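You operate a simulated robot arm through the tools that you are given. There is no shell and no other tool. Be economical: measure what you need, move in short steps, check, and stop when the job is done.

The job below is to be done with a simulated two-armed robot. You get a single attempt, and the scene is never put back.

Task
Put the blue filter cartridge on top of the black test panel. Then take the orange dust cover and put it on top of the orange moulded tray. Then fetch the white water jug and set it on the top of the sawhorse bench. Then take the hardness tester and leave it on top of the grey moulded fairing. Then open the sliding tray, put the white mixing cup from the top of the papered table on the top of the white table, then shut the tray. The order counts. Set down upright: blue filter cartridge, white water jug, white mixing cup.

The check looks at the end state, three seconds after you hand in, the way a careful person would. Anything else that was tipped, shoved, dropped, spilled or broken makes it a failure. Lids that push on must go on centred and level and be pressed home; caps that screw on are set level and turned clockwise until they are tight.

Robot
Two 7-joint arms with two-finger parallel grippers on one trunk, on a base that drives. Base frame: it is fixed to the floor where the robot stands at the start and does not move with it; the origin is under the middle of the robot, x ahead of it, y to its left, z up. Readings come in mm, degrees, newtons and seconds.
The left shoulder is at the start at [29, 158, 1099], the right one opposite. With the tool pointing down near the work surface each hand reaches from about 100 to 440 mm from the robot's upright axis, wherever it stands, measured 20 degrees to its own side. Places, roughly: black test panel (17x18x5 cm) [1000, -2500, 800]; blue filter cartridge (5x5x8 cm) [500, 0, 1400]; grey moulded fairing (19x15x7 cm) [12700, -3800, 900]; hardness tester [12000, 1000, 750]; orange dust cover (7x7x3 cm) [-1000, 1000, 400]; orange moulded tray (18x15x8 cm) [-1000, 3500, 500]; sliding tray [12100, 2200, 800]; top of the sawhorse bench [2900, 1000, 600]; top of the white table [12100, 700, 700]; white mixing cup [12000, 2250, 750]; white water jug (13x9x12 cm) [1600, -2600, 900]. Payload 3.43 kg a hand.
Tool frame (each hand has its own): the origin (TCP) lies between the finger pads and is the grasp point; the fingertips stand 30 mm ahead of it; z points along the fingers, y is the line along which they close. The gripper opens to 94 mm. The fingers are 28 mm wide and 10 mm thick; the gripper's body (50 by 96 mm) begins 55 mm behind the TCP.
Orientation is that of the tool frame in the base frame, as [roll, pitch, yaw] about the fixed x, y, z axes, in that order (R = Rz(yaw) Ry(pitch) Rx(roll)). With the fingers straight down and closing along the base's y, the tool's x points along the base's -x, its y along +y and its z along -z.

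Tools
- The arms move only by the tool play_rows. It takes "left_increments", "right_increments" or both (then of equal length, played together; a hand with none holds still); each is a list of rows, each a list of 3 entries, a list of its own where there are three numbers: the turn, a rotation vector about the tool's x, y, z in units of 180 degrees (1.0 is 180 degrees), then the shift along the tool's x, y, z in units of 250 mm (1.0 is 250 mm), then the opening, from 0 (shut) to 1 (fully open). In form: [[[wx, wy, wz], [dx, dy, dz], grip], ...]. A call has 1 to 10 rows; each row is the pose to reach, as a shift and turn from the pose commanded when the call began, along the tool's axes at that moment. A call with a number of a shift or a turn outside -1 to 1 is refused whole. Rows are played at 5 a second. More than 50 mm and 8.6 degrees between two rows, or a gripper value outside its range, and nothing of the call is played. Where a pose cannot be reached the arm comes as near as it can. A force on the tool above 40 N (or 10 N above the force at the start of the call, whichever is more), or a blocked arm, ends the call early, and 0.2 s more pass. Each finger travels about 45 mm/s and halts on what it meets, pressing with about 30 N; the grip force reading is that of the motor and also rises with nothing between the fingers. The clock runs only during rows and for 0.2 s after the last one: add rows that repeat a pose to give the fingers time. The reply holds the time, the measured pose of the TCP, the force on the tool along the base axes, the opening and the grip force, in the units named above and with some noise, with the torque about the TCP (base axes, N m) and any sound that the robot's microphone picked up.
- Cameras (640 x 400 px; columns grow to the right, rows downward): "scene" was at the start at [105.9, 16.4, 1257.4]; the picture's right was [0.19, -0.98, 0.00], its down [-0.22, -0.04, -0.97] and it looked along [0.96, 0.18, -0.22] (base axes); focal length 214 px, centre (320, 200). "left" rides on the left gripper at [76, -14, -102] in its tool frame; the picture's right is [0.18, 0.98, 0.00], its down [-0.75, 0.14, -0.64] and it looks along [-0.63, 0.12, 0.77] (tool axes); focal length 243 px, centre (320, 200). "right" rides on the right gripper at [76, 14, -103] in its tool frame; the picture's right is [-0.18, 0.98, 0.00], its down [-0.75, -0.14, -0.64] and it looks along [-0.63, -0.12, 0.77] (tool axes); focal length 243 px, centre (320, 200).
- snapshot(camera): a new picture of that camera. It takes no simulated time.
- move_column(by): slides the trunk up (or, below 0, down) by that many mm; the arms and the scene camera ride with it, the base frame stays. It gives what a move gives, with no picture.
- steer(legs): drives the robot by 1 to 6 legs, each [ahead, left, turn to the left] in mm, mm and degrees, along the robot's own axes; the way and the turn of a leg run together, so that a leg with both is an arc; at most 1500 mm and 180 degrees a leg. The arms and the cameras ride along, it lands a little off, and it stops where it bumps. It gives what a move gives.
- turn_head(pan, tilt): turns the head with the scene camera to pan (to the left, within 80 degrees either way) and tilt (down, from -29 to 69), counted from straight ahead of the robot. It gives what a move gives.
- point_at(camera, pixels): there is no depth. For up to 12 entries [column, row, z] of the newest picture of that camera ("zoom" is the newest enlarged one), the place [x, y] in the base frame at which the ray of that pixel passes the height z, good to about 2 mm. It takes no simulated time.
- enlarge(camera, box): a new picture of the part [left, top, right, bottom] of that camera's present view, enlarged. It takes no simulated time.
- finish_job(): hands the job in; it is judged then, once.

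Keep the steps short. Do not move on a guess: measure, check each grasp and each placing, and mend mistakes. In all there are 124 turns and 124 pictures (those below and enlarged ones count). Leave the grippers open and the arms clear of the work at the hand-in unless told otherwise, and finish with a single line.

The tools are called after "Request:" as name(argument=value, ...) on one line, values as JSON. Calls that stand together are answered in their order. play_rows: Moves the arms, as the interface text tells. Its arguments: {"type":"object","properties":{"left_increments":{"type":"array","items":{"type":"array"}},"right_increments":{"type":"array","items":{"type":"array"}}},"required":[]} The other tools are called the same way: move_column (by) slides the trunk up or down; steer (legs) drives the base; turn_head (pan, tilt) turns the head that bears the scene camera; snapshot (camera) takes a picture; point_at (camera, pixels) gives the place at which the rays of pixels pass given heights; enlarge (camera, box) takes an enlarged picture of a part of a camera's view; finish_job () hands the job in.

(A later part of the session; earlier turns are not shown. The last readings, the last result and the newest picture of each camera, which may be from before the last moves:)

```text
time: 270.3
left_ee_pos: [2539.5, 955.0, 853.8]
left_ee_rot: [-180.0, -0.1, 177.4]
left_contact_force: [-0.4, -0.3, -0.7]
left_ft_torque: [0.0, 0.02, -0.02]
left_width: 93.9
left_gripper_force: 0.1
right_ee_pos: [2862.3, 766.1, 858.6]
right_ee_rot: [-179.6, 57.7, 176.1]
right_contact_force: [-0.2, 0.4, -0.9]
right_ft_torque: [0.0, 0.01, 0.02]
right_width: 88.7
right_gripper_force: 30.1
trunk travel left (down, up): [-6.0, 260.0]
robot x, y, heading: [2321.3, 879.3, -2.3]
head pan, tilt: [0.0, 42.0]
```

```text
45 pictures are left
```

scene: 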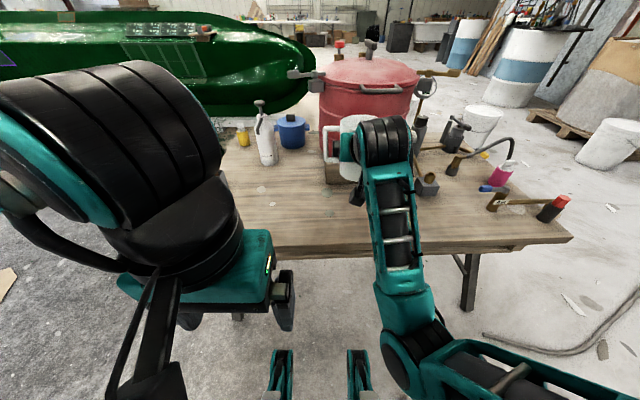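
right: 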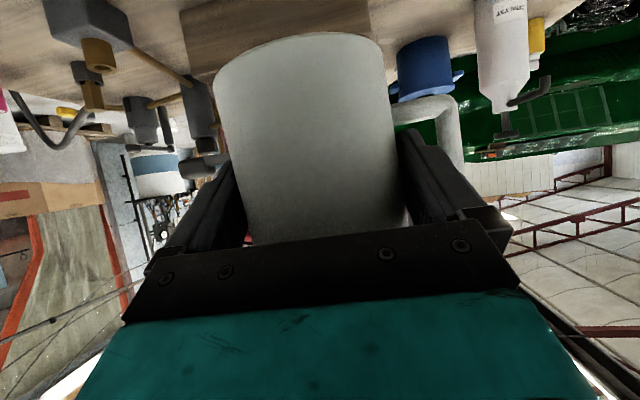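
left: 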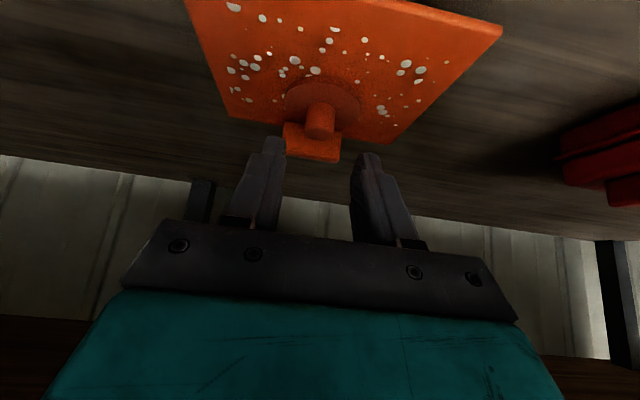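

Clear here. I'll lower with the arm to about z 690 (base ~15 mm above the bench).

Request:
play_rows(right_increments=[[[0, 0, 0], [0.095, 0, 0.06], 0], [[0, 0, 0], [0.189, 0, 0.12], 0], [[0, 0, 0], [0.284, 0, 0.18], 0], [[0, 0, 0], [0.378, 0, 0.239], 0], [[0, 0, 0], [0.473, 0, 0.299], 0], [[0, 0, 0], [0.568, 0, 0.359], 0], [[0, 0, 0], [0.568, 0, 0.359], 0]])

Request:
enlarge(camera="scene", box=[270, 120, 430, 260])

Request:
snapshot(camera="right")

```text
time: 271.2
left_ee_pos: [2540.4, 954.4, 853.7]
left_ee_rot: [-179.9, -0.1, 177.4]
left_contact_force: [-0.7, 0.3, -0.3]
left_ft_torque: [0.01, -0.01, -0.05]
left_width: 94.1
left_gripper_force: 0.1
right_ee_pos: [2893.3, 764.6, 845.4]
right_ee_rot: [-180.0, 67.4, 175.5]
right_contact_force: [0.3, 0.0, -1.3]
right_ft_torque: [-0.01, 0.03, -0.03]
right_width: 88.7
right_gripper_force: 30.1
trunk travel left (down, up): [-6.0, 260.0]
robot x, y, heading: [2322.9, 871.7, -2.4]
head pan, tilt: [0.0, 42.0]
stopped in row 4 (right hand): the arm was blocked; the commanded pose is now the measured one
```

```text
2.86 times, centred on (350, 190) of scene
```

zoom: 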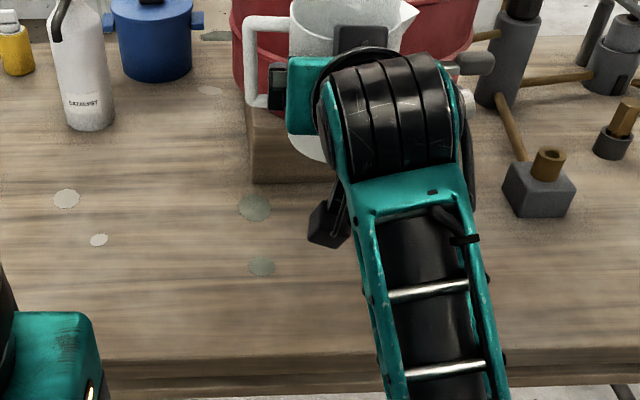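

```text
43 pictures are left
```

right: 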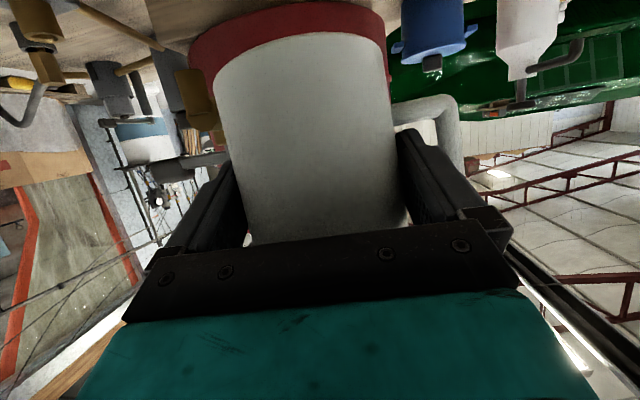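

The arm jams when it has to fold its low elbow against the robot itself. I'll re-level, back the robot up 140 mm, and reach out straighter instead.

Request:
play_rows(right_increments=[[[0, 0.018, 0], [-0.05, 0, -0.02], 0], [[0, 0.036, 0], [-0.1, 0, -0.04], 0], [[0, 0.0528, 0], [-0.148, 0, -0.061], 0], [[0, 0.0528, 0], [-0.148, 0, -0.061], 0]])

Request:
move_column(by=60)

Request:
steer(legs=[[-150, 0, 0]])

Request:
play_rows(right_increments=[[[0, 0, 0], [-0.053, 0, 0.085], 0], [[0, 0, 0], [-0.106, 0, 0.17], 0], [[0, 0, 0], [-0.159, 0, 0.255], 0], [[0, 0, 0], [-0.212, 0, 0.339], 0], [[0, 0, 0], [-0.233, 0, 0.373], 0], [[0, 0, 0], [-0.233, 0, 0.373], 0]])

```text
time: 272.2
left_ee_pos: [2540.1, 954.3, 853.9]
left_ee_rot: [-180.0, -0.1, 177.4]
left_contact_force: [0.0, 0.9, 0.0]
left_ft_torque: [-0.01, 0.03, 0.0]
left_width: 94.1
left_gripper_force: 0.1
right_ee_pos: [2894.0, 764.6, 884.0]
right_ee_rot: [179.7, 57.6, 175.3]
right_contact_force: [0.3, -0.7, -2.2]
right_ft_torque: [0.0, 0.04, -0.03]
right_width: 88.6
right_gripper_force: 29.8
trunk travel left (down, up): [-6.0, 260.0]
robot x, y, heading: [2323.4, 873.0, -2.0]
head pan, tilt: [0.0, 42.0]
```

```text
time: 273.2
left_ee_pos: [2538.8, 953.8, 913.0]
left_ee_rot: [-180.0, 0.0, 177.4]
left_contact_force: [0.0, -0.4, -0.3]
left_ft_torque: [0.0, 0.01, 0.03]
left_width: 93.8
left_gripper_force: 0.0
right_ee_pos: [2892.4, 764.3, 945.2]
right_ee_rot: [179.8, 57.6, 175.5]
right_contact_force: [-0.1, 0.1, -0.4]
right_ft_torque: [0.01, -0.01, 0.01]
right_width: 88.6
right_gripper_force: 30.5
trunk travel left (down, up): [-66.0, 200.0]
robot x, y, heading: [2324.6, 874.8, -2.2]
head pan, tilt: [0.0, 42.0]
```

```text
time: 274.6
left_ee_pos: [2391.6, 959.7, 913.6]
left_ee_rot: [180.0, 0.0, 177.4]
left_contact_force: [0.7, 0.0, 0.4]
left_ft_torque: [0.01, 0.02, -0.01]
left_width: 93.6
left_gripper_force: 0.1
right_ee_pos: [2744.6, 771.6, 945.4]
right_ee_rot: [179.8, 57.7, 175.5]
right_contact_force: [0.9, -0.5, -2.0]
right_ft_torque: [-0.02, 0.01, 0.01]
right_width: 88.5
right_gripper_force: 29.7
trunk travel left (down, up): [-66.0, 200.0]
robot x, y, heading: [2175.3, 878.7, -2.0]
head pan, tilt: [0.0, 42.0]
```

```text
time: 276.0
left_ee_pos: [2391.9, 960.0, 913.0]
left_ee_rot: [180.0, -0.1, 177.5]
left_contact_force: [-0.3, -0.2, -0.1]
left_ft_torque: [0.02, -0.01, -0.03]
left_width: 93.9
left_gripper_force: 0.0
right_ee_pos: [2854.1, 762.2, 943.6]
right_ee_rot: [179.8, 57.7, 175.5]
right_contact_force: [0.6, 1.0, -1.2]
right_ft_torque: [-0.01, 0.01, 0.0]
right_width: 88.6
right_gripper_force: 30.1
trunk travel left (down, up): [-66.0, 200.0]
robot x, y, heading: [2171.7, 877.0, -1.9]
head pan, tilt: [0.0, 42.0]
```

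Extended to (2854,762,944). Now lower 150 mm with the straighter arm.

Request:
play_rows(right_increments=[[[0, 0, 0], [0.101, 0, 0.064], 0], [[0, 0, 0], [0.203, 0, 0.128], 0], [[0, 0, 0], [0.304, 0, 0.192], 0], [[0, 0, 0], [0.406, 0, 0.256], 0], [[0, 0, 0], [0.507, 0, 0.32], 0], [[0, 0, 0], [0.507, 0, 0.32], 0]])

Request:
snapshot(camera="scene")

```text
time: 277.4
left_ee_pos: [2392.8, 959.6, 913.3]
left_ee_rot: [179.9, 0.0, 177.5]
left_contact_force: [-0.4, -0.2, -0.1]
left_ft_torque: [0.03, 0.02, -0.01]
left_width: 93.8
left_gripper_force: 0.0
right_ee_pos: [2855.3, 763.0, 795.6]
right_ee_rot: [179.9, 57.7, 175.4]
right_contact_force: [0.3, -0.2, -1.3]
right_ft_torque: [0.01, 0.0, 0.02]
right_width: 88.5
right_gripper_force: 29.8
trunk travel left (down, up): [-66.0, 200.0]
robot x, y, heading: [2171.4, 880.1, -2.0]
head pan, tilt: [0.0, 42.0]
```

```text
42 pictures are left
```

scene: 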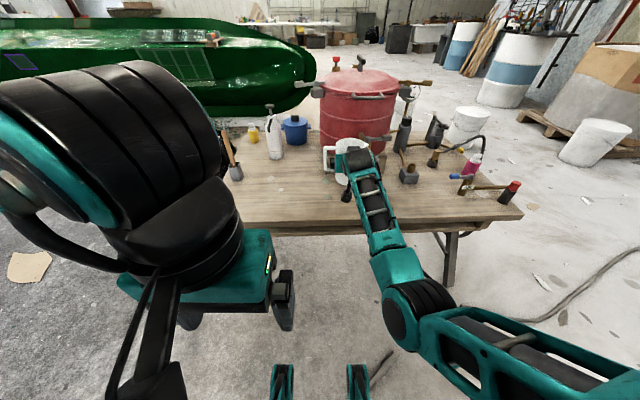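

Works well. Lower another 100 mm to z≈697.

Request:
play_rows(right_increments=[[[0, 0, 0], [0.085, 0, 0.053], 0], [[0, 0, 0], [0.17, 0, 0.107], 0], [[0, 0, 0], [0.254, 0, 0.16], 0], [[0, 0, 0], [0.334, 0, 0.211], 0], [[0, 0, 0], [0.334, 0, 0.211], 0]])

Request:
enlarge(camera="scene", box=[290, 110, 450, 240])

Request:
enlarge(camera="right", box=[160, 0, 480, 200])

```text
time: 278.6
left_ee_pos: [2392.4, 960.2, 913.4]
left_ee_rot: [-180.0, -0.1, 177.5]
left_contact_force: [-0.6, 0.0, 0.4]
left_ft_torque: [-0.03, 0.03, 0.04]
left_width: 93.9
left_gripper_force: 0.0
right_ee_pos: [2853.5, 763.9, 694.5]
right_ee_rot: [179.9, 57.7, 175.4]
right_contact_force: [-0.1, -0.3, -0.5]
right_ft_torque: [0.03, 0.02, -0.01]
right_width: 89.0
right_gripper_force: 30.2
trunk travel left (down, up): [-66.0, 200.0]
robot x, y, heading: [2170.7, 878.3, -1.9]
head pan, tilt: [0.0, 42.0]
```

```text
3.08 times, centred on (370, 175) of scene
```

zoom: 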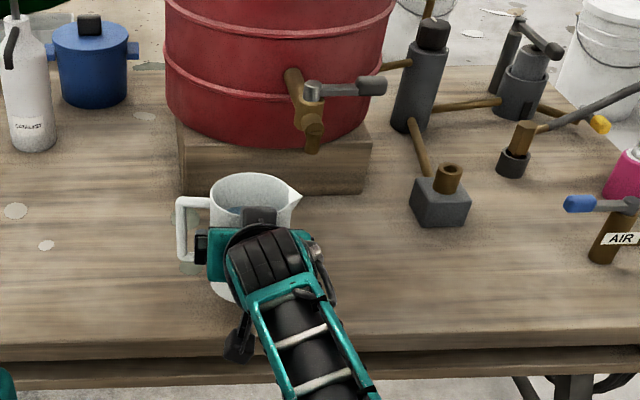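

```text
2.00 times, centred on (320, 100) of right
```

zoom: 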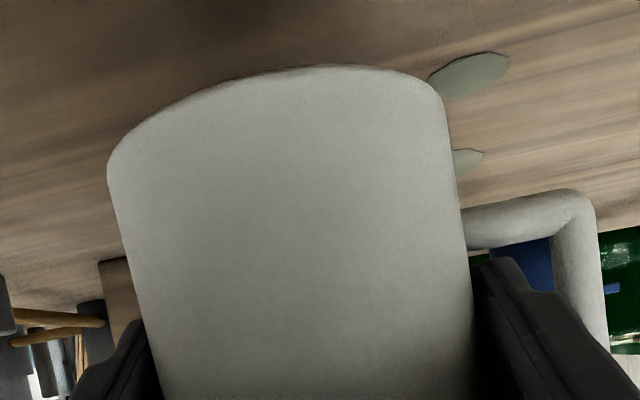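

Good clearance all round and well inside the bench edge. I'll lower 14 mm, then creep.

Request:
play_rows(right_increments=[[[0, 0, 0], [0.027, 0, 0.017], 0], [[0, 0, 0], [0.041, 0, 0.026], 0], [[0, 0, 0], [0.047, 0, 0.03], 0], [[0, 0, 0], [0.047, 0, 0.03], 0]])

Request:
play_rows(right_increments=[[[0, 0, 0], [0.01, 0, 0.006], 0], [[0, 0, 0], [0.014, 0, 0.009], 0], [[0, 0, 0], [0.014, 0, 0.009], 0]])

```text
time: 279.6
left_ee_pos: [2393.1, 959.3, 911.7]
left_ee_rot: [-180.0, 0.0, 177.6]
left_contact_force: [0.5, 0.6, -0.1]
left_ft_torque: [0.01, 0.01, 0.02]
left_width: 94.0
left_gripper_force: 0.1
right_ee_pos: [2854.2, 763.1, 681.5]
right_ee_rot: [179.8, 57.7, 175.5]
right_contact_force: [-0.4, -0.6, -1.4]
right_ft_torque: [0.05, -0.01, 0.03]
right_width: 88.4
right_gripper_force: 30.3
trunk travel left (down, up): [-66.0, 200.0]
robot x, y, heading: [2172.2, 877.6, -1.8]
head pan, tilt: [0.0, 42.0]
```

```text
time: 280.4
left_ee_pos: [2391.5, 959.3, 913.7]
left_ee_rot: [-180.0, -0.1, 177.5]
left_contact_force: [0.1, -0.7, -0.2]
left_ft_torque: [-0.01, 0.04, 0.01]
left_width: 94.1
left_gripper_force: 0.1
right_ee_pos: [2853.3, 764.2, 677.5]
right_ee_rot: [179.7, 57.7, 175.6]
right_contact_force: [1.1, 0.6, -1.9]
right_ft_torque: [-0.03, 0.05, 0.01]
right_width: 88.6
right_gripper_force: 30.0
trunk travel left (down, up): [-66.0, 200.0]
robot x, y, heading: [2175.7, 879.5, -2.0]
head pan, tilt: [0.0, 42.0]
```

No contact yet at 677.5; creep on in 2 mm steps.

Request:
play_rows(right_increments=[[[0, 0, 0], [0.007, 0, 0.0043], 0], [[0, 0, 0], [0.0135, 0, 0.0085], 0], [[0, 0, 0], [0.0135, 0, 0.0085], 0]])

Request:
play_rows(right_increments=[[[0, 0, 0], [0.007, 0, 0.0043], 0], [[0, 0, 0], [0.0135, 0, 0.0085], 0], [[0, 0, 0], [0.0135, 0, 0.0085], 0]])

Request:
enlarge(camera="right", box=[160, 0, 480, 200])

```text
time: 281.2
left_ee_pos: [2392.2, 960.5, 912.9]
left_ee_rot: [-179.9, -0.1, 177.5]
left_contact_force: [-0.6, 0.8, -1.1]
left_ft_torque: [0.03, 0.01, 0.0]
left_width: 94.3
left_gripper_force: 0.0
right_ee_pos: [2854.3, 763.5, 673.5]
right_ee_rot: [179.8, 57.7, 175.5]
right_contact_force: [-0.4, -0.8, -1.3]
right_ft_torque: [0.02, 0.01, 0.02]
right_width: 88.5
right_gripper_force: 30.0
trunk travel left (down, up): [-66.0, 200.0]
robot x, y, heading: [2174.4, 877.9, -2.2]
head pan, tilt: [0.0, 42.0]
```

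```text
time: 282.0
left_ee_pos: [2392.1, 960.0, 913.5]
left_ee_rot: [180.0, -0.1, 177.5]
left_contact_force: [0.0, -0.7, -0.3]
left_ft_torque: [0.02, 0.03, 0.02]
left_width: 93.9
left_gripper_force: 0.0
right_ee_pos: [2854.0, 763.8, 668.6]
right_ee_rot: [179.8, 57.6, 175.4]
right_contact_force: [0.0, -0.2, -1.3]
right_ft_torque: [0.01, 0.03, -0.03]
right_width: 88.7
right_gripper_force: 30.7
trunk travel left (down, up): [-66.0, 200.0]
robot x, y, heading: [2172.9, 882.9, -2.1]
head pan, tilt: [0.0, 42.0]
```

```text
2.00 times, centred on (320, 100) of right
```

zoom: 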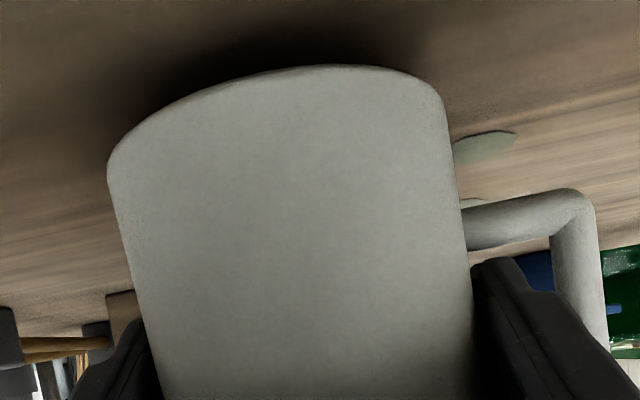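

The shadow is closing in; a few mm remain. I'll continue in 1.5 mm rows.

Request:
play_rows(right_increments=[[[0, 0, 0], [0.005, 0, 0.0032], 0], [[0, 0, 0], [0.01, 0, 0.0064], 0], [[0, 0, 0], [0.015, 0, 0.0096], 0], [[0, 0, 0], [0.02, 0, 0.0128], 0], [[0, 0, 0], [0.02, 0, 0.0128], 0]])

Request:
enlarge(camera="right", box=[160, 0, 480, 200])

```text
time: 283.2
left_ee_pos: [2391.3, 960.2, 912.8]
left_ee_rot: [179.9, 0.0, 177.5]
left_contact_force: [0.3, -0.4, 0.5]
left_ft_torque: [-0.01, -0.05, -0.01]
left_width: 94.1
left_gripper_force: 0.1
right_ee_pos: [2855.3, 763.9, 662.8]
right_ee_rot: [179.9, 57.8, 175.5]
right_contact_force: [-0.4, 0.3, -1.4]
right_ft_torque: [0.02, 0.0, 0.02]
right_width: 88.6
right_gripper_force: 30.0
trunk travel left (down, up): [-66.0, 200.0]
robot x, y, heading: [2175.3, 878.5, -2.1]
head pan, tilt: [0.0, 42.0]
```

```text
2.00 times, centred on (320, 100) of right
```

zoom: 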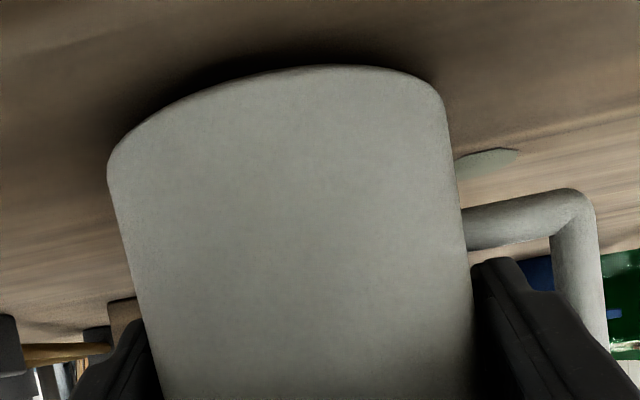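

Still slightly above. Continue down in small rows, relying on the force stop.

Request:
play_rows(right_increments=[[[0, 0, 0], [0.004, 0, 0.0026], 0], [[0, 0, 0], [0.008, 0, 0.0051], 0], [[0, 0, 0], [0.012, 0, 0.0077], 0], [[0, 0, 0], [0.012, 0, 0.0077], 0]])

Request:
play_rows(right_increments=[[[0, 0, 0], [0.004, 0, 0.0026], 0], [[0, 0, 0], [0.008, 0, 0.0051], 0], [[0, 0, 0], [0.008, 0, 0.0051], 0]])

Request:
enlarge(camera="right", box=[160, 0, 480, 200])

```text
time: 284.2
left_ee_pos: [2391.3, 959.4, 914.4]
left_ee_rot: [180.0, 0.0, 177.5]
left_contact_force: [-1.4, 0.5, 0.2]
left_ft_torque: [-0.02, 0.04, 0.0]
left_width: 94.1
left_gripper_force: 0.1
right_ee_pos: [2854.6, 763.0, 662.4]
right_ee_rot: [179.7, 57.8, 175.4]
right_contact_force: [-0.5, -0.2, 4.1]
right_ft_torque: [0.12, -0.18, -0.02]
right_width: 89.0
right_gripper_force: 29.2
trunk travel left (down, up): [-66.0, 200.0]
robot x, y, heading: [2177.3, 882.4, -2.3]
head pan, tilt: [0.0, 42.0]
```

```text
time: 285.0
left_ee_pos: [2390.1, 959.4, 914.4]
left_ee_rot: [-180.0, 0.0, 177.5]
left_contact_force: [0.0, 0.7, 0.6]
left_ft_torque: [0.0, -0.04, -0.04]
left_width: 93.9
left_gripper_force: 0.0
right_ee_pos: [2855.6, 763.4, 661.4]
right_ee_rot: [179.6, 58.2, 175.4]
right_contact_force: [-1.8, -1.0, 16.1]
right_ft_torque: [0.35, -0.41, 0.01]
right_width: 88.8
right_gripper_force: 30.3
trunk travel left (down, up): [-66.0, 200.0]
robot x, y, heading: [2172.9, 880.7, -2.2]
head pan, tilt: [0.0, 42.0]
```

```text
2.00 times, centred on (320, 100) of right
```

zoom: 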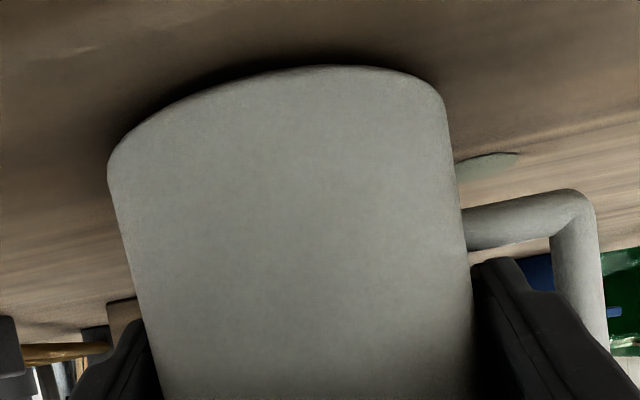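

Contact at 16 N. I'll open the fingers and wait, then check before backing out.

Request:
play_rows(right_increments=[[[0, 0, 0], [-0.003, 0, -0.002], 0.96], [[0, 0, 0], [-0.003, 0, -0.002], 1], [[0, 0, 0], [-0.003, 0, -0.002], 1], [[0, 0, 0], [-0.003, 0, -0.002], 1], [[0, 0, 0], [-0.003, 0, -0.002], 1]])

Request:
snapshot(camera="right")

```text
time: 286.2
left_ee_pos: [2391.0, 959.7, 914.0]
left_ee_rot: [-179.9, -0.1, 177.6]
left_contact_force: [0.1, -0.5, 0.5]
left_ft_torque: [-0.01, 0.0, -0.03]
left_width: 94.0
left_gripper_force: 0.1
right_ee_pos: [2854.3, 763.1, 660.6]
right_ee_rot: [179.8, 57.8, 175.4]
right_contact_force: [2.0, 0.2, 13.8]
right_ft_torque: [0.49, -0.37, -0.07]
right_width: 93.7
right_gripper_force: 0.2
trunk travel left (down, up): [-66.0, 200.0]
robot x, y, heading: [2173.3, 878.5, -2.2]
head pan, tilt: [0.0, 42.0]
```

```text
36 pictures are left
```

right: 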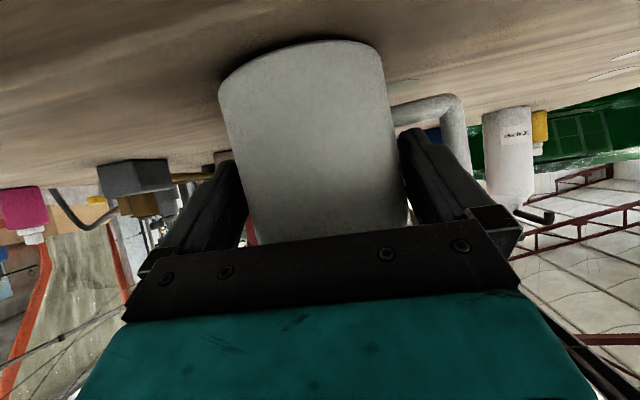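

The remaining upward force is at the left fingertip, meaning it rests on the jug's lower handle arm. I'll raise 3.5 mm gently to free it.

Request:
play_rows(right_increments=[[[0, 0, 0], [-0.004, 0, -0.0026], 1], [[0, 0, 0], [-0.008, 0, -0.005], 1], [[0, 0, 0], [-0.012, 0, -0.0075], 1], [[0, 0, 0], [-0.012, 0, -0.0075], 1]])

Request:
snapshot(camera="right")

```text
time: 287.2
left_ee_pos: [2391.2, 959.3, 913.2]
left_ee_rot: [180.0, -0.1, 177.6]
left_contact_force: [-0.2, 0.4, 1.0]
left_ft_torque: [0.02, 0.02, 0.01]
left_width: 94.1
left_gripper_force: 0.0
right_ee_pos: [2854.1, 762.4, 659.9]
right_ee_rot: [179.8, 57.5, 175.6]
right_contact_force: [0.5, 0.3, 2.8]
right_ft_torque: [0.16, -0.09, 0.0]
right_width: 94.2
right_gripper_force: 0.0
trunk travel left (down, up): [-66.0, 200.0]
robot x, y, heading: [2174.7, 876.1, -2.1]
head pan, tilt: [0.0, 42.0]
```

```text
35 pictures are left
```

right: 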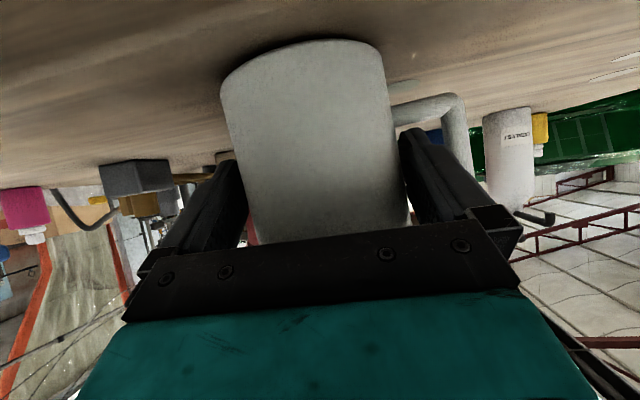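

Nearly free (2.8 N). Up 2 mm more, then back out along the tool axis in short steps.

Request:
play_rows(right_increments=[[[0, 0, 0], [-0.004, 0, -0.0026], 1], [[0, 0, 0], [-0.008, 0, -0.005], 1], [[0, 0, 0], [-0.008, 0, -0.035], 1], [[0, 0, 0], [-0.008, 0, -0.075], 1]])

Request:
snapshot(camera="right")

```text
time: 288.2
left_ee_pos: [2391.6, 959.3, 913.8]
left_ee_rot: [-180.0, -0.1, 177.5]
left_contact_force: [0.3, -1.0, 0.2]
left_ft_torque: [0.01, -0.03, 0.0]
left_width: 94.0
left_gripper_force: 0.0
right_ee_pos: [2839.8, 765.7, 673.4]
right_ee_rot: [179.9, 57.8, 175.5]
right_contact_force: [0.4, -0.6, -0.1]
right_ft_torque: [-0.01, -0.02, 0.0]
right_width: 94.0
right_gripper_force: 0.1
trunk travel left (down, up): [-66.0, 200.0]
robot x, y, heading: [2172.6, 880.7, -1.9]
head pan, tilt: [0.0, 42.0]
```

```text
34 pictures are left
```

right: 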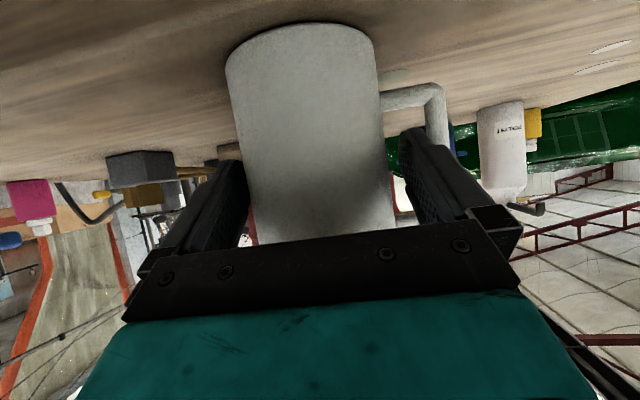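

Jug stands free with zero force. I'll continue out and view the result.

Request:
play_rows(right_increments=[[[0, 0, 0], [0, 0, -0.08], 1], [[0, 0, 0], [0, 0, -0.18], 1], [[0, 0, 0], [0, 0, -0.32], 1], [[0, 0, 0], [0, 0, -0.46], 1], [[0, 0, 0], [0, 0, -0.6], 1]])

Request:
steer(legs=[[-250, 0, 0]])

Request:
enlarge(camera="scene", box=[280, 90, 440, 190])

```text
time: 289.1
left_ee_pos: [2392.0, 959.7, 913.7]
left_ee_rot: [180.0, -0.1, 177.5]
left_contact_force: [0.7, -0.6, 0.6]
left_ft_torque: [-0.06, -0.01, 0.03]
left_width: 93.9
left_gripper_force: 0.1
right_ee_pos: [2813.7, 756.1, 833.3]
right_ee_rot: [-176.5, 69.1, 178.5]
right_contact_force: [0.3, 1.0, -0.1]
right_ft_torque: [0.03, 0.03, 0.01]
right_width: 94.1
right_gripper_force: 0.1
trunk travel left (down, up): [-66.0, 200.0]
robot x, y, heading: [2170.3, 879.8, -2.2]
head pan, tilt: [0.0, 42.0]
stopped in row 4 (right hand): the arm was blocked; the commanded pose is now the measured one
```

```text
time: 291.0
left_ee_pos: [2139.2, 968.7, 913.6]
left_ee_rot: [-180.0, -0.1, 177.4]
left_contact_force: [0.5, -0.1, 0.3]
left_ft_torque: [0.02, -0.01, 0.0]
left_width: 93.9
left_gripper_force: 0.0
right_ee_pos: [2560.7, 763.9, 832.4]
right_ee_rot: [-176.4, 69.1, 178.4]
right_contact_force: [0.0, 0.1, -0.3]
right_ft_torque: [0.01, -0.06, 0.02]
right_width: 94.0
right_gripper_force: 0.2
trunk travel left (down, up): [-66.0, 200.0]
robot x, y, heading: [1918.7, 885.8, -2.2]
head pan, tilt: [0.0, 42.0]
```

```text
4.00 times, centred on (360, 140) of scene
```

zoom: 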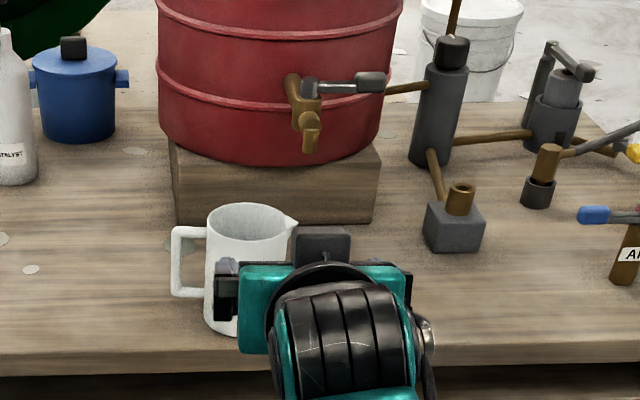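

The jug stands upright on the bench with the lever and pot undisturbed. I'll fold the right arm back, raise the trunk, and drive round the bench toward the far end of the hall.

Request:
move_column(by=190)

Request:
play_rows(right_increments=[[[0, 0.038, 0], [0.019, -0.02, -0.138], 1], [[0, 0.076, 0], [0.038, -0.04, -0.277], 1], [[0, 0.114, 0], [0.056, -0.06, -0.415], 1], [[0, 0.152, 0], [0.075, -0.09, -0.554], 1], [[0, 0.19, 0], [0.094, -0.12, -0.692], 1]])

Request:
play_rows(right_increments=[[[0, 0.038, 0], [0.093, -0.02, -0.104], 1], [[0, 0.076, 0], [0.186, -0.04, -0.209], 1], [[0, 0.114, 0], [0.279, -0.06, -0.313], 1], [[0, 0.152, 0], [0.372, -0.09, -0.418], 1], [[0, 0.19, 0], [0.465, -0.12, -0.522], 1]])

Request:
steer(legs=[[0, 0, -70], [1350, 0, 0], [0, 0, 72], [1414, 0, 0], [0, 0, 60], [1000, 0, 0]])

Request:
turn_head(pan=-60, tilt=10)

Request:
snapshot(camera="scene")

```text
time: 293.0
left_ee_pos: [2138.8, 968.6, 1103.3]
left_ee_rot: [-180.0, -0.1, 177.5]
left_contact_force: [0.6, 0.1, 0.0]
left_ft_torque: [0.0, 0.01, 0.0]
left_width: 94.0
left_gripper_force: 0.0
right_ee_pos: [2560.9, 765.2, 1023.2]
right_ee_rot: [-176.2, 69.1, 178.6]
right_contact_force: [0.7, 0.4, 0.7]
right_ft_torque: [0.0, 0.01, 0.04]
right_width: 94.0
right_gripper_force: 0.0
trunk travel left (down, up): [-256.0, 10.0]
robot x, y, heading: [1924.9, 888.0, -2.2]
head pan, tilt: [0.0, 42.0]
```

```text
time: 294.2
left_ee_pos: [2139.2, 969.5, 1103.3]
left_ee_rot: [-179.9, -0.2, 177.4]
left_contact_force: [0.3, 0.3, 0.0]
left_ft_torque: [0.04, 0.04, -0.02]
left_width: 94.0
left_gripper_force: 0.0
right_ee_pos: [2394.0, 746.3, 1070.8]
right_ee_rot: [-177.9, 36.2, 176.0]
right_contact_force: [-0.4, 0.1, 0.2]
right_ft_torque: [0.01, 0.0, 0.0]
right_width: 94.0
right_gripper_force: 0.0
trunk travel left (down, up): [-256.0, 10.0]
robot x, y, heading: [1919.9, 889.0, -2.6]
head pan, tilt: [0.0, 42.0]
```

```text
time: 295.0
left_ee_pos: [2140.4, 969.2, 1104.2]
left_ee_rot: [179.9, 0.0, 177.4]
left_contact_force: [-0.3, -0.2, -0.3]
left_ft_torque: [0.02, -0.04, 0.01]
left_width: 94.0
left_gripper_force: 0.1
right_ee_pos: [2383.9, 736.4, 1055.3]
right_ee_rot: [-178.4, 30.2, 175.4]
right_contact_force: [-0.8, 0.9, 0.3]
right_ft_torque: [-0.01, -0.03, -0.03]
right_width: 94.0
right_gripper_force: 0.0
right hand out of reach, approached as far as the arm can: row 1, 2, 3
trunk travel left (down, up): [-256.0, 10.0]
robot x, y, heading: [1920.6, 888.0, -2.2]
head pan, tilt: [0.0, 42.0]
stopped in row 3 (right hand): the arm was blocked; the commanded pose is now the measured one
```

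```text
time: 322.2
left_ee_pos: [4282.8, 756.2, 1103.6]
left_ee_rot: [-179.9, -0.1, -119.6]
left_contact_force: [0.3, -0.1, 0.6]
left_ft_torque: [0.0, 0.03, 0.05]
left_width: 94.1
left_gripper_force: 0.2
right_ee_pos: [4601.8, 868.1, 1055.2]
right_ee_rot: [-178.2, 30.0, -121.7]
right_contact_force: [0.0, 0.0, 1.1]
right_ft_torque: [-0.02, 0.01, 0.0]
right_width: 93.9
right_gripper_force: 0.0
trunk travel left (down, up): [-256.0, 10.0]
robot x, y, heading: [4255.5, 527.0, 60.7]
head pan, tilt: [0.0, 42.0]
```

```text
time: 323.5
left_ee_pos: [4283.9, 755.9, 1103.6]
left_ee_rot: [-180.0, -0.1, -119.6]
left_contact_force: [0.0, 0.1, 0.9]
left_ft_torque: [0.0, -0.02, 0.02]
left_width: 94.1
left_gripper_force: 0.0
right_ee_pos: [4600.4, 868.5, 1056.4]
right_ee_rot: [-178.2, 30.2, -121.6]
right_contact_force: [-0.3, -0.2, 0.3]
right_ft_torque: [-0.01, 0.0, -0.01]
right_width: 94.0
right_gripper_force: 0.1
trunk travel left (down, up): [-256.0, 10.0]
robot x, y, heading: [4254.7, 528.8, 60.7]
head pan, tilt: [-60.0, 10.0]
```

```text
32 pictures are left
```

scene: 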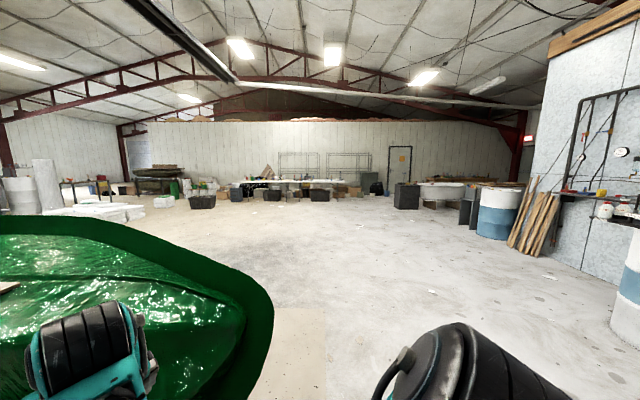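

The far tables are visible at (290,185). The boat's bow is close on the left, so I'll square up to heading 0, shift right 200, and check for the buckets before driving on.

Request:
steer(legs=[[0, 0, -60.7], [0, -190, 0]])

Request:
turn_head(pan=-15, tilt=35)

Request:
snapshot(camera="scene")

Request:
point_at(camera="scene", pixels=[[420, 250, 0], [500, 250, 0], [560, 300, 0], [200, 200, 500], [150, 250, 500]])

```text
time: 327.7
left_ee_pos: [4471.9, 426.8, 1104.0]
left_ee_rot: [180.0, -0.1, 180.0]
left_contact_force: [-0.5, -0.4, 0.5]
left_ft_torque: [0.03, 0.0, 0.0]
left_width: 94.1
left_gripper_force: 0.0
right_ee_pos: [4726.4, 206.6, 1055.1]
right_ee_rot: [-178.4, 30.1, 178.1]
right_contact_force: [0.3, 0.7, 0.0]
right_ft_torque: [0.03, -0.02, 0.04]
right_width: 94.1
right_gripper_force: 0.0
trunk travel left (down, up): [-256.0, 10.0]
robot x, y, heading: [4257.9, 337.1, 0.6]
head pan, tilt: [-60.0, 10.0]
```

```text
time: 328.8
left_ee_pos: [4472.2, 427.1, 1104.4]
left_ee_rot: [-180.0, -0.1, -180.0]
left_contact_force: [0.2, -0.3, 0.2]
left_ft_torque: [0.0, 0.01, -0.02]
left_width: 94.2
left_gripper_force: 0.1
right_ee_pos: [4726.3, 207.6, 1056.6]
right_ee_rot: [-178.3, 30.2, 178.1]
right_contact_force: [0.0, 1.2, 0.9]
right_ft_torque: [-0.02, 0.0, -0.02]
right_width: 94.1
right_gripper_force: 0.0
trunk travel left (down, up): [-256.0, 10.0]
robot x, y, heading: [4256.7, 337.8, 0.5]
head pan, tilt: [-15.0, 35.0]
```

```text
31 pictures are left
```

scene: 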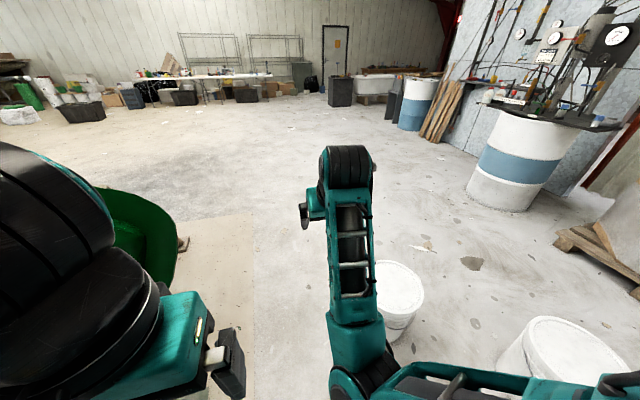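

```text
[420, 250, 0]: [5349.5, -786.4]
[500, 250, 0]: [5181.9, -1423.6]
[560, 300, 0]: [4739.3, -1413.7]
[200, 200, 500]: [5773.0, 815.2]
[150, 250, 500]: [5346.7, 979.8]
```

Request:
point_at(camera="scene", pixels=[[392, 338, 0], [376, 315, 0], [376, 262, 300], [378, 300, 150], [178, 250, 500], [178, 250, 700], [178, 250, 0], [225, 88, 700], [180, 88, 700]])

```text
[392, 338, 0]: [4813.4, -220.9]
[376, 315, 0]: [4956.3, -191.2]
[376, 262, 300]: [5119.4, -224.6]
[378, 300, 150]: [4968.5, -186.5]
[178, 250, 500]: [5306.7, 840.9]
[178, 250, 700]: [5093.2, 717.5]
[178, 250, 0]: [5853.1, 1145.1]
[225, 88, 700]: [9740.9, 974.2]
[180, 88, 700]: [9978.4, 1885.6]
```

The lane between bucket (y −150) and boat (y 720) fits. I'll go straight ahead to about x=10400 and look.

Request:
steer(legs=[[0, -45, -0.5], [1450, 0, 0], [1450, 0, 0], [1450, 0, 0], [1450, 0, 0], [350, 0, 0]])

Request:
turn_head(pan=20, tilt=20)

Request:
snapshot(camera="scene")

```text
time: 359.0
left_ee_pos: [10659.4, 326.0, 1104.0]
left_ee_rot: [-180.0, -0.2, -179.0]
left_contact_force: [0.1, -0.2, -0.2]
left_ft_torque: [0.01, -0.01, 0.03]
left_width: 94.0
left_gripper_force: 0.1
right_ee_pos: [10915.9, 109.2, 1055.7]
right_ee_rot: [-178.2, 30.1, 179.0]
right_contact_force: [0.2, -0.5, -0.2]
right_ft_torque: [0.01, 0.03, 0.02]
right_width: 94.0
right_gripper_force: 0.0
trunk travel left (down, up): [-256.0, 10.0]
robot x, y, heading: [10447.6, 231.9, 1.2]
head pan, tilt: [-15.0, 35.0]
```

```text
time: 360.0
left_ee_pos: [10659.1, 325.0, 1103.7]
left_ee_rot: [180.0, -0.1, -179.0]
left_contact_force: [-0.6, 1.0, 0.5]
left_ft_torque: [0.01, -0.02, 0.02]
left_width: 93.7
left_gripper_force: 0.0
right_ee_pos: [10916.6, 109.8, 1055.7]
right_ee_rot: [-178.3, 30.2, 179.1]
right_contact_force: [-0.5, 0.6, 0.3]
right_ft_torque: [0.0, 0.02, -0.02]
right_width: 93.9
right_gripper_force: 0.0
trunk travel left (down, up): [-256.0, 10.0]
robot x, y, heading: [10443.3, 230.7, 1.3]
head pan, tilt: [20.0, 20.0]
```

```text
30 pictures are left
```

scene: 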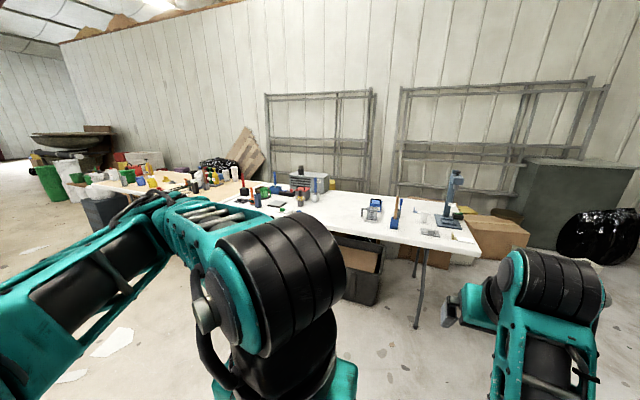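

Request:
enlarge(camera="scene", box=[80, 140, 480, 270])

Request:
enlarge(camera="scene", box=[320, 160, 480, 260])

Request:
point_at(camera="scene", pixels=[[372, 220, 700], [372, 220, 740], [440, 225, 740], [470, 252, 740], [300, 210, 740], [430, 233, 740], [200, 185, 740]])

```text
1.60 times, centred on (280, 205) of scene
```

zoom: 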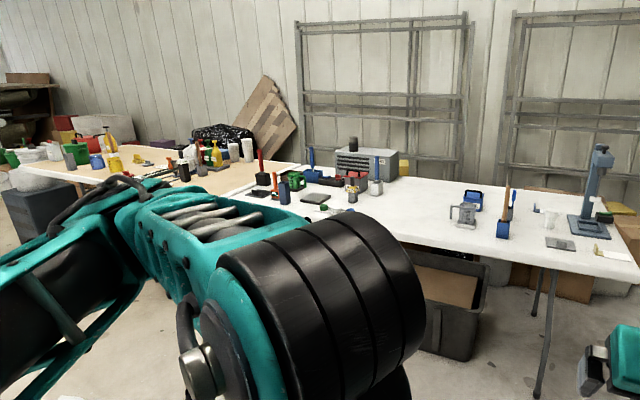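

```text
4.00 times, centred on (400, 210) of scene
```

zoom: 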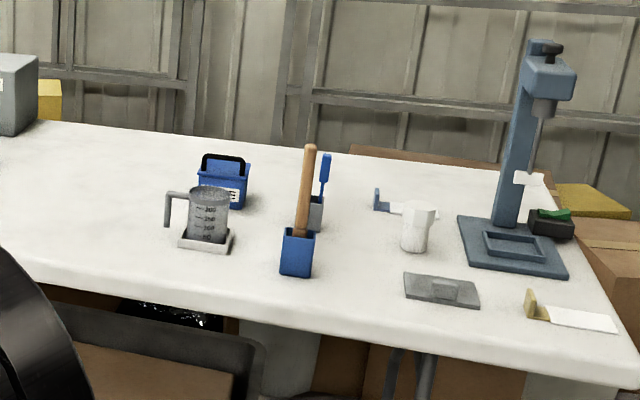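

```text
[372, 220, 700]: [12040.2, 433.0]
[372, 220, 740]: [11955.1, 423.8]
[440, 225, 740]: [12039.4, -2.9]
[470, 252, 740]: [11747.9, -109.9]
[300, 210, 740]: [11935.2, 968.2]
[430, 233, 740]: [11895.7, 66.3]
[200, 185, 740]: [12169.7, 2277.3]
```

I need a closer look for the hardness tester around (12000,1000). I'll drive up to the table at about (11200,1100).

Request:
steer(legs=[[0, 870, -1.2], [750, 0, 0]])

Request:
turn_head(pan=-3, tilt=32)

Request:
enlarge(camera="scene", box=[200, 110, 440, 260])

Request:
point_at(camera="zoom", pixels=[[320, 200, 740], [200, 200, 740], [440, 200, 740], [320, 300, 740], [320, 100, 740]])

```text
time: 368.3
left_ee_pos: [11406.8, 1192.6, 1102.8]
left_ee_rot: [-180.0, -0.1, 179.7]
left_contact_force: [0.2, 0.6, 0.2]
left_ft_torque: [-0.01, -0.01, 0.01]
left_width: 93.8
left_gripper_force: 0.1
right_ee_pos: [11658.8, 969.0, 1054.9]
right_ee_rot: [-178.2, 30.2, 177.5]
right_contact_force: [0.1, 0.2, 0.5]
right_ft_torque: [-0.02, 0.03, -0.01]
right_width: 94.3
right_gripper_force: 0.1
trunk travel left (down, up): [-256.0, 10.0]
robot x, y, heading: [11194.2, 1105.4, 0.1]
head pan, tilt: [20.0, 20.0]
```

```text
time: 369.1
left_ee_pos: [11406.8, 1192.3, 1104.1]
left_ee_rot: [-179.9, 0.0, 179.6]
left_contact_force: [0.3, -0.6, 0.2]
left_ft_torque: [0.05, 0.0, 0.02]
left_width: 94.1
left_gripper_force: 0.0
right_ee_pos: [11659.2, 969.7, 1055.5]
right_ee_rot: [-178.4, 30.2, 177.6]
right_contact_force: [0.2, 0.4, 0.2]
right_ft_torque: [0.0, -0.02, -0.02]
right_width: 94.1
right_gripper_force: 0.1
trunk travel left (down, up): [-256.0, 10.0]
robot x, y, heading: [11191.9, 1104.1, 0.2]
head pan, tilt: [-3.0, 32.0]
```

```text
2.67 times, centred on (320, 185) of scene
```

zoom: 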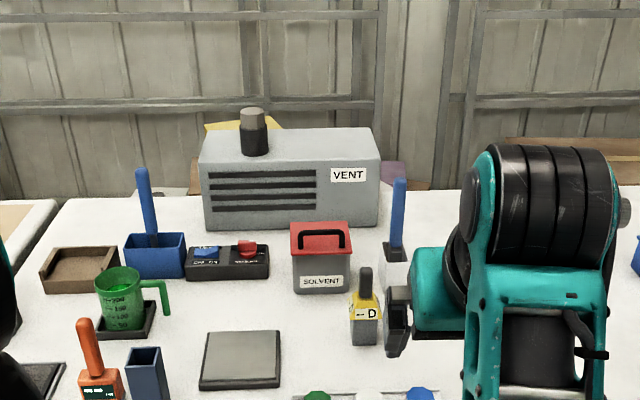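

```text
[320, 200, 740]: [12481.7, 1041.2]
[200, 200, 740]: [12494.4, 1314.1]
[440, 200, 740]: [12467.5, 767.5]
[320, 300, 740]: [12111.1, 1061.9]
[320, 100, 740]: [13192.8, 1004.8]
```

The grey block with a yellow top and black knob labelled "– D" (Shore‑D) at zoom (365,320) matches the tester's place. I'll zoom in and measure.

Request:
enlarge(camera="scene", box=[310, 190, 390, 260])

Request:
point_at(camera="zoom", pixels=[[200, 270, 740], [245, 265, 740], [200, 270, 720], [245, 265, 720], [222, 135, 760], [222, 160, 790], [222, 100, 830]])

```text
5.71 times, centred on (350, 225) of scene
```

zoom: 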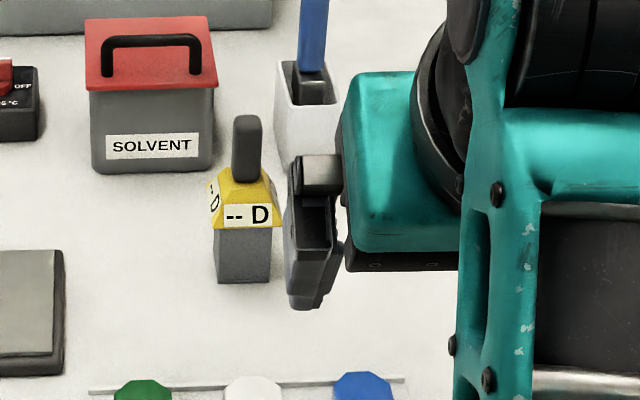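

```text
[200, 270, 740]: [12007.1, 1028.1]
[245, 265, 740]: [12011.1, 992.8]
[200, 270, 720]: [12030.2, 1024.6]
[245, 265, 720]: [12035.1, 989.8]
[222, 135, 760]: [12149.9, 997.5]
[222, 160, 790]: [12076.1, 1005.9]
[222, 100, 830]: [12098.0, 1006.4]
```

I'll pose the left hand forward (pitch 50°), shift right 215 and move ahead 190, then view the tester with the left camera.

Request:
play_rows(left_increments=[[[0, -0.04, 0], [-0.14, 0.007, 0.08], 1], [[0, -0.08, 0], [-0.28, 0.014, 0.16], 1], [[0, -0.12, 0], [-0.42, 0.02, 0.24], 1], [[0, -0.16, 0], [-0.56, 0.028, 0.32], 1], [[0, -0.2, 0], [-0.7, 0.035, 0.4], 1], [[0, -0.24, 0], [-0.85, 0.042, 0.48], 1], [[0, -0.278, 0], [-1.0, 0.05, 0.56], 1]])

Request:
steer(legs=[[0, -215, 0], [190, 0, 0]])

Request:
snapshot(camera="left")

Request:
snapshot(camera="scene")

```text
time: 370.8
left_ee_pos: [11658.3, 1204.9, 962.9]
left_ee_rot: [179.9, 50.0, 179.5]
left_contact_force: [0.4, 1.2, -0.5]
left_ft_torque: [-0.03, 0.0, 0.01]
left_width: 93.7
left_gripper_force: 0.0
right_ee_pos: [11659.7, 969.7, 1055.0]
right_ee_rot: [-178.3, 30.2, 177.5]
right_contact_force: [0.7, 0.2, 0.4]
right_ft_torque: [-0.03, 0.01, -0.01]
right_width: 94.0
right_gripper_force: 0.1
trunk travel left (down, up): [-256.0, 10.0]
robot x, y, heading: [11190.6, 1105.2, 0.1]
head pan, tilt: [-3.0, 32.0]
```

```text
time: 373.6
left_ee_pos: [11849.0, 994.3, 962.1]
left_ee_rot: [-180.0, 49.8, 179.9]
left_contact_force: [-0.1, 0.2, 0.0]
left_ft_torque: [0.01, 0.0, -0.02]
left_width: 94.2
left_gripper_force: 0.1
right_ee_pos: [11850.4, 759.5, 1057.0]
right_ee_rot: [-178.1, 30.2, 177.8]
right_contact_force: [0.8, -0.1, 0.2]
right_ft_torque: [-0.03, 0.0, 0.01]
right_width: 94.0
right_gripper_force: 0.1
trunk travel left (down, up): [-256.0, 10.0]
robot x, y, heading: [11382.4, 891.1, 0.3]
head pan, tilt: [-3.0, 32.0]
```

```text
25 pictures are left
```

left: 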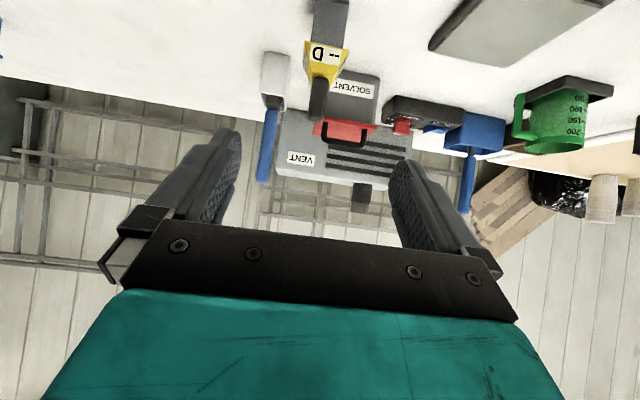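

```text
24 pictures are left
```

scene: 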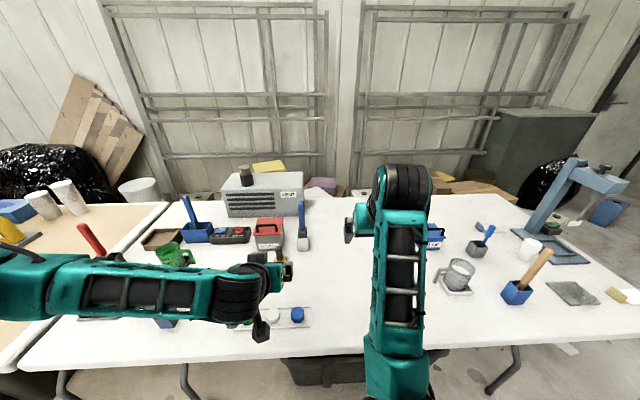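

Request:
point_at(camera="left", pixels=[[325, 43, 780], [325, 43, 800], [325, 43, 820], [318, 118, 850], [318, 118, 870], [318, 118, 890], [310, 110, 860], [327, 110, 860], [312, 20, 760], [349, 20, 760], [325, 2, 740], [325, 2, 760]])

```text
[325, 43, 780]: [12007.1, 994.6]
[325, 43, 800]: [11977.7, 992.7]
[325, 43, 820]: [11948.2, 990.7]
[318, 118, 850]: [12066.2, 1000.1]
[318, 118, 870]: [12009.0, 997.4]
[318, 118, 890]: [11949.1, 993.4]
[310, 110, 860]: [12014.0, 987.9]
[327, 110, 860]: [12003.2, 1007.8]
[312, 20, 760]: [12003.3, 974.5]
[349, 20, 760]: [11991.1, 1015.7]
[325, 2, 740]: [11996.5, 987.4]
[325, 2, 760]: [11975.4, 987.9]
```

The knob is at about (12030,998), top z≈861, 20 mm wide. I'll drive 60 ahead and approach so the fingers straddle the knob.

Request:
steer(legs=[[60, 0, 0]])

Request:
play_rows(left_increments=[[[0, 0, 0], [0.011, 0.003, 0.108], 0.6], [[0, 0, 0], [0.022, 0.006, 0.216], 0.6], [[0, 0, 0], [0.033, 0.008, 0.324], 0.6], [[0, 0, 0], [0.044, 0.01, 0.432], 0.6], [[0, 0, 0], [0.055, 0.013, 0.53], 0.6], [[0, 0, 0], [0.055, 0.013, 0.53], 0.6]])

Request:
snapshot(camera="left")

Request:
point_at(camera="left", pixels=[[320, 100, 861], [320, 150, 861], [320, 200, 861], [320, 180, 861]])

```text
time: 374.5
left_ee_pos: [11909.7, 994.9, 961.2]
left_ee_rot: [-179.8, 49.9, 179.8]
left_contact_force: [0.8, -0.6, -0.8]
left_ft_torque: [0.0, -0.01, 0.0]
left_width: 94.0
left_gripper_force: 0.1
right_ee_pos: [11910.3, 760.2, 1056.3]
right_ee_rot: [-178.3, 30.2, 177.8]
right_contact_force: [0.4, 0.3, -0.6]
right_ft_torque: [-0.01, 0.0, -0.01]
right_width: 93.8
right_gripper_force: 0.2
trunk travel left (down, up): [-256.0, 10.0]
robot x, y, heading: [11440.7, 893.5, 0.1]
head pan, tilt: [-3.0, 32.0]
```

```text
time: 375.9
left_ee_pos: [12002.0, 996.8, 865.9]
left_ee_rot: [-180.0, 50.0, 179.8]
left_contact_force: [-0.3, 0.0, 0.6]
left_ft_torque: [0.02, 0.02, -0.02]
left_width: 56.6
left_gripper_force: 0.1
right_ee_pos: [11910.4, 760.0, 1055.4]
right_ee_rot: [-178.2, 30.2, 177.7]
right_contact_force: [0.1, -0.2, 0.7]
right_ft_torque: [0.01, 0.01, -0.01]
right_width: 94.0
right_gripper_force: 0.1
trunk travel left (down, up): [-256.0, 10.0]
robot x, y, heading: [11441.1, 892.5, 0.5]
head pan, tilt: [-3.0, 32.0]
```

```text
23 pictures are left
```

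left: 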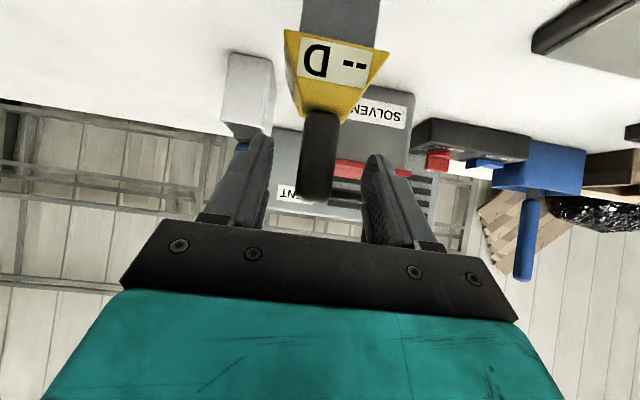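

```text
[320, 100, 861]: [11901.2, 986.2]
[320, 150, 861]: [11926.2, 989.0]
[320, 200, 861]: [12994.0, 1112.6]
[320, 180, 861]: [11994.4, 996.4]
```

The knob is between the fingers; I'll advance 18 mm more, close, lift 60 mm, and check.

Request:
play_rows(left_increments=[[[0, 0, 0], [0, 0, 0.036], 0.6], [[0, 0, 0], [0, 0, 0.072], 0.6], [[0, 0, 0], [0, 0, 0.072], 0], [[0, 0, 0], [0, 0, 0.072], 0], [[0, 0, 0], [0, 0, 0.072], 0], [[0, 0, 0], [0, 0, 0.072], 0], [[0, 0, 0], [-0.06, 0, 0.022], 0], [[0, 0, 0], [-0.12, 0, -0.028], 0], [[0, 0, 0], [-0.184, 0, -0.082], 0], [[0, 0, 0], [-0.24, 0, -0.13], 0]])

Request:
snapshot(camera="left")

```text
time: 378.1
left_ee_pos: [12015.3, 997.5, 932.0]
left_ee_rot: [-179.9, 50.0, 179.8]
left_contact_force: [0.4, 0.3, -1.4]
left_ft_torque: [0.03, 0.01, 0.0]
left_width: 24.0
left_gripper_force: 29.9
right_ee_pos: [11911.4, 760.4, 1055.7]
right_ee_rot: [-178.3, 30.3, 177.8]
right_contact_force: [-0.2, -0.6, 0.5]
right_ft_torque: [0.0, -0.01, 0.04]
right_width: 94.0
right_gripper_force: 0.1
trunk travel left (down, up): [-256.0, 10.0]
robot x, y, heading: [11445.5, 893.2, 0.0]
head pan, tilt: [-3.0, 32.0]
```

```text
22 pictures are left
```

left: 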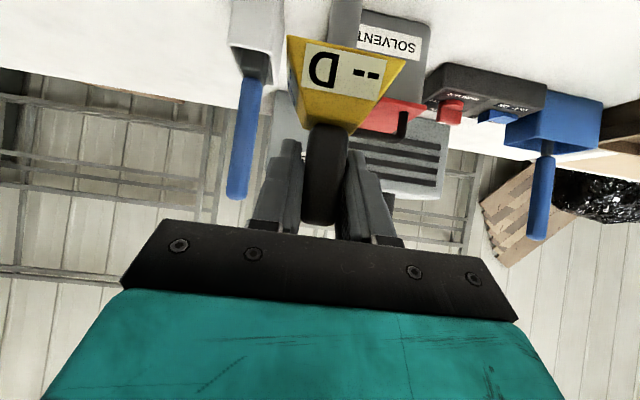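

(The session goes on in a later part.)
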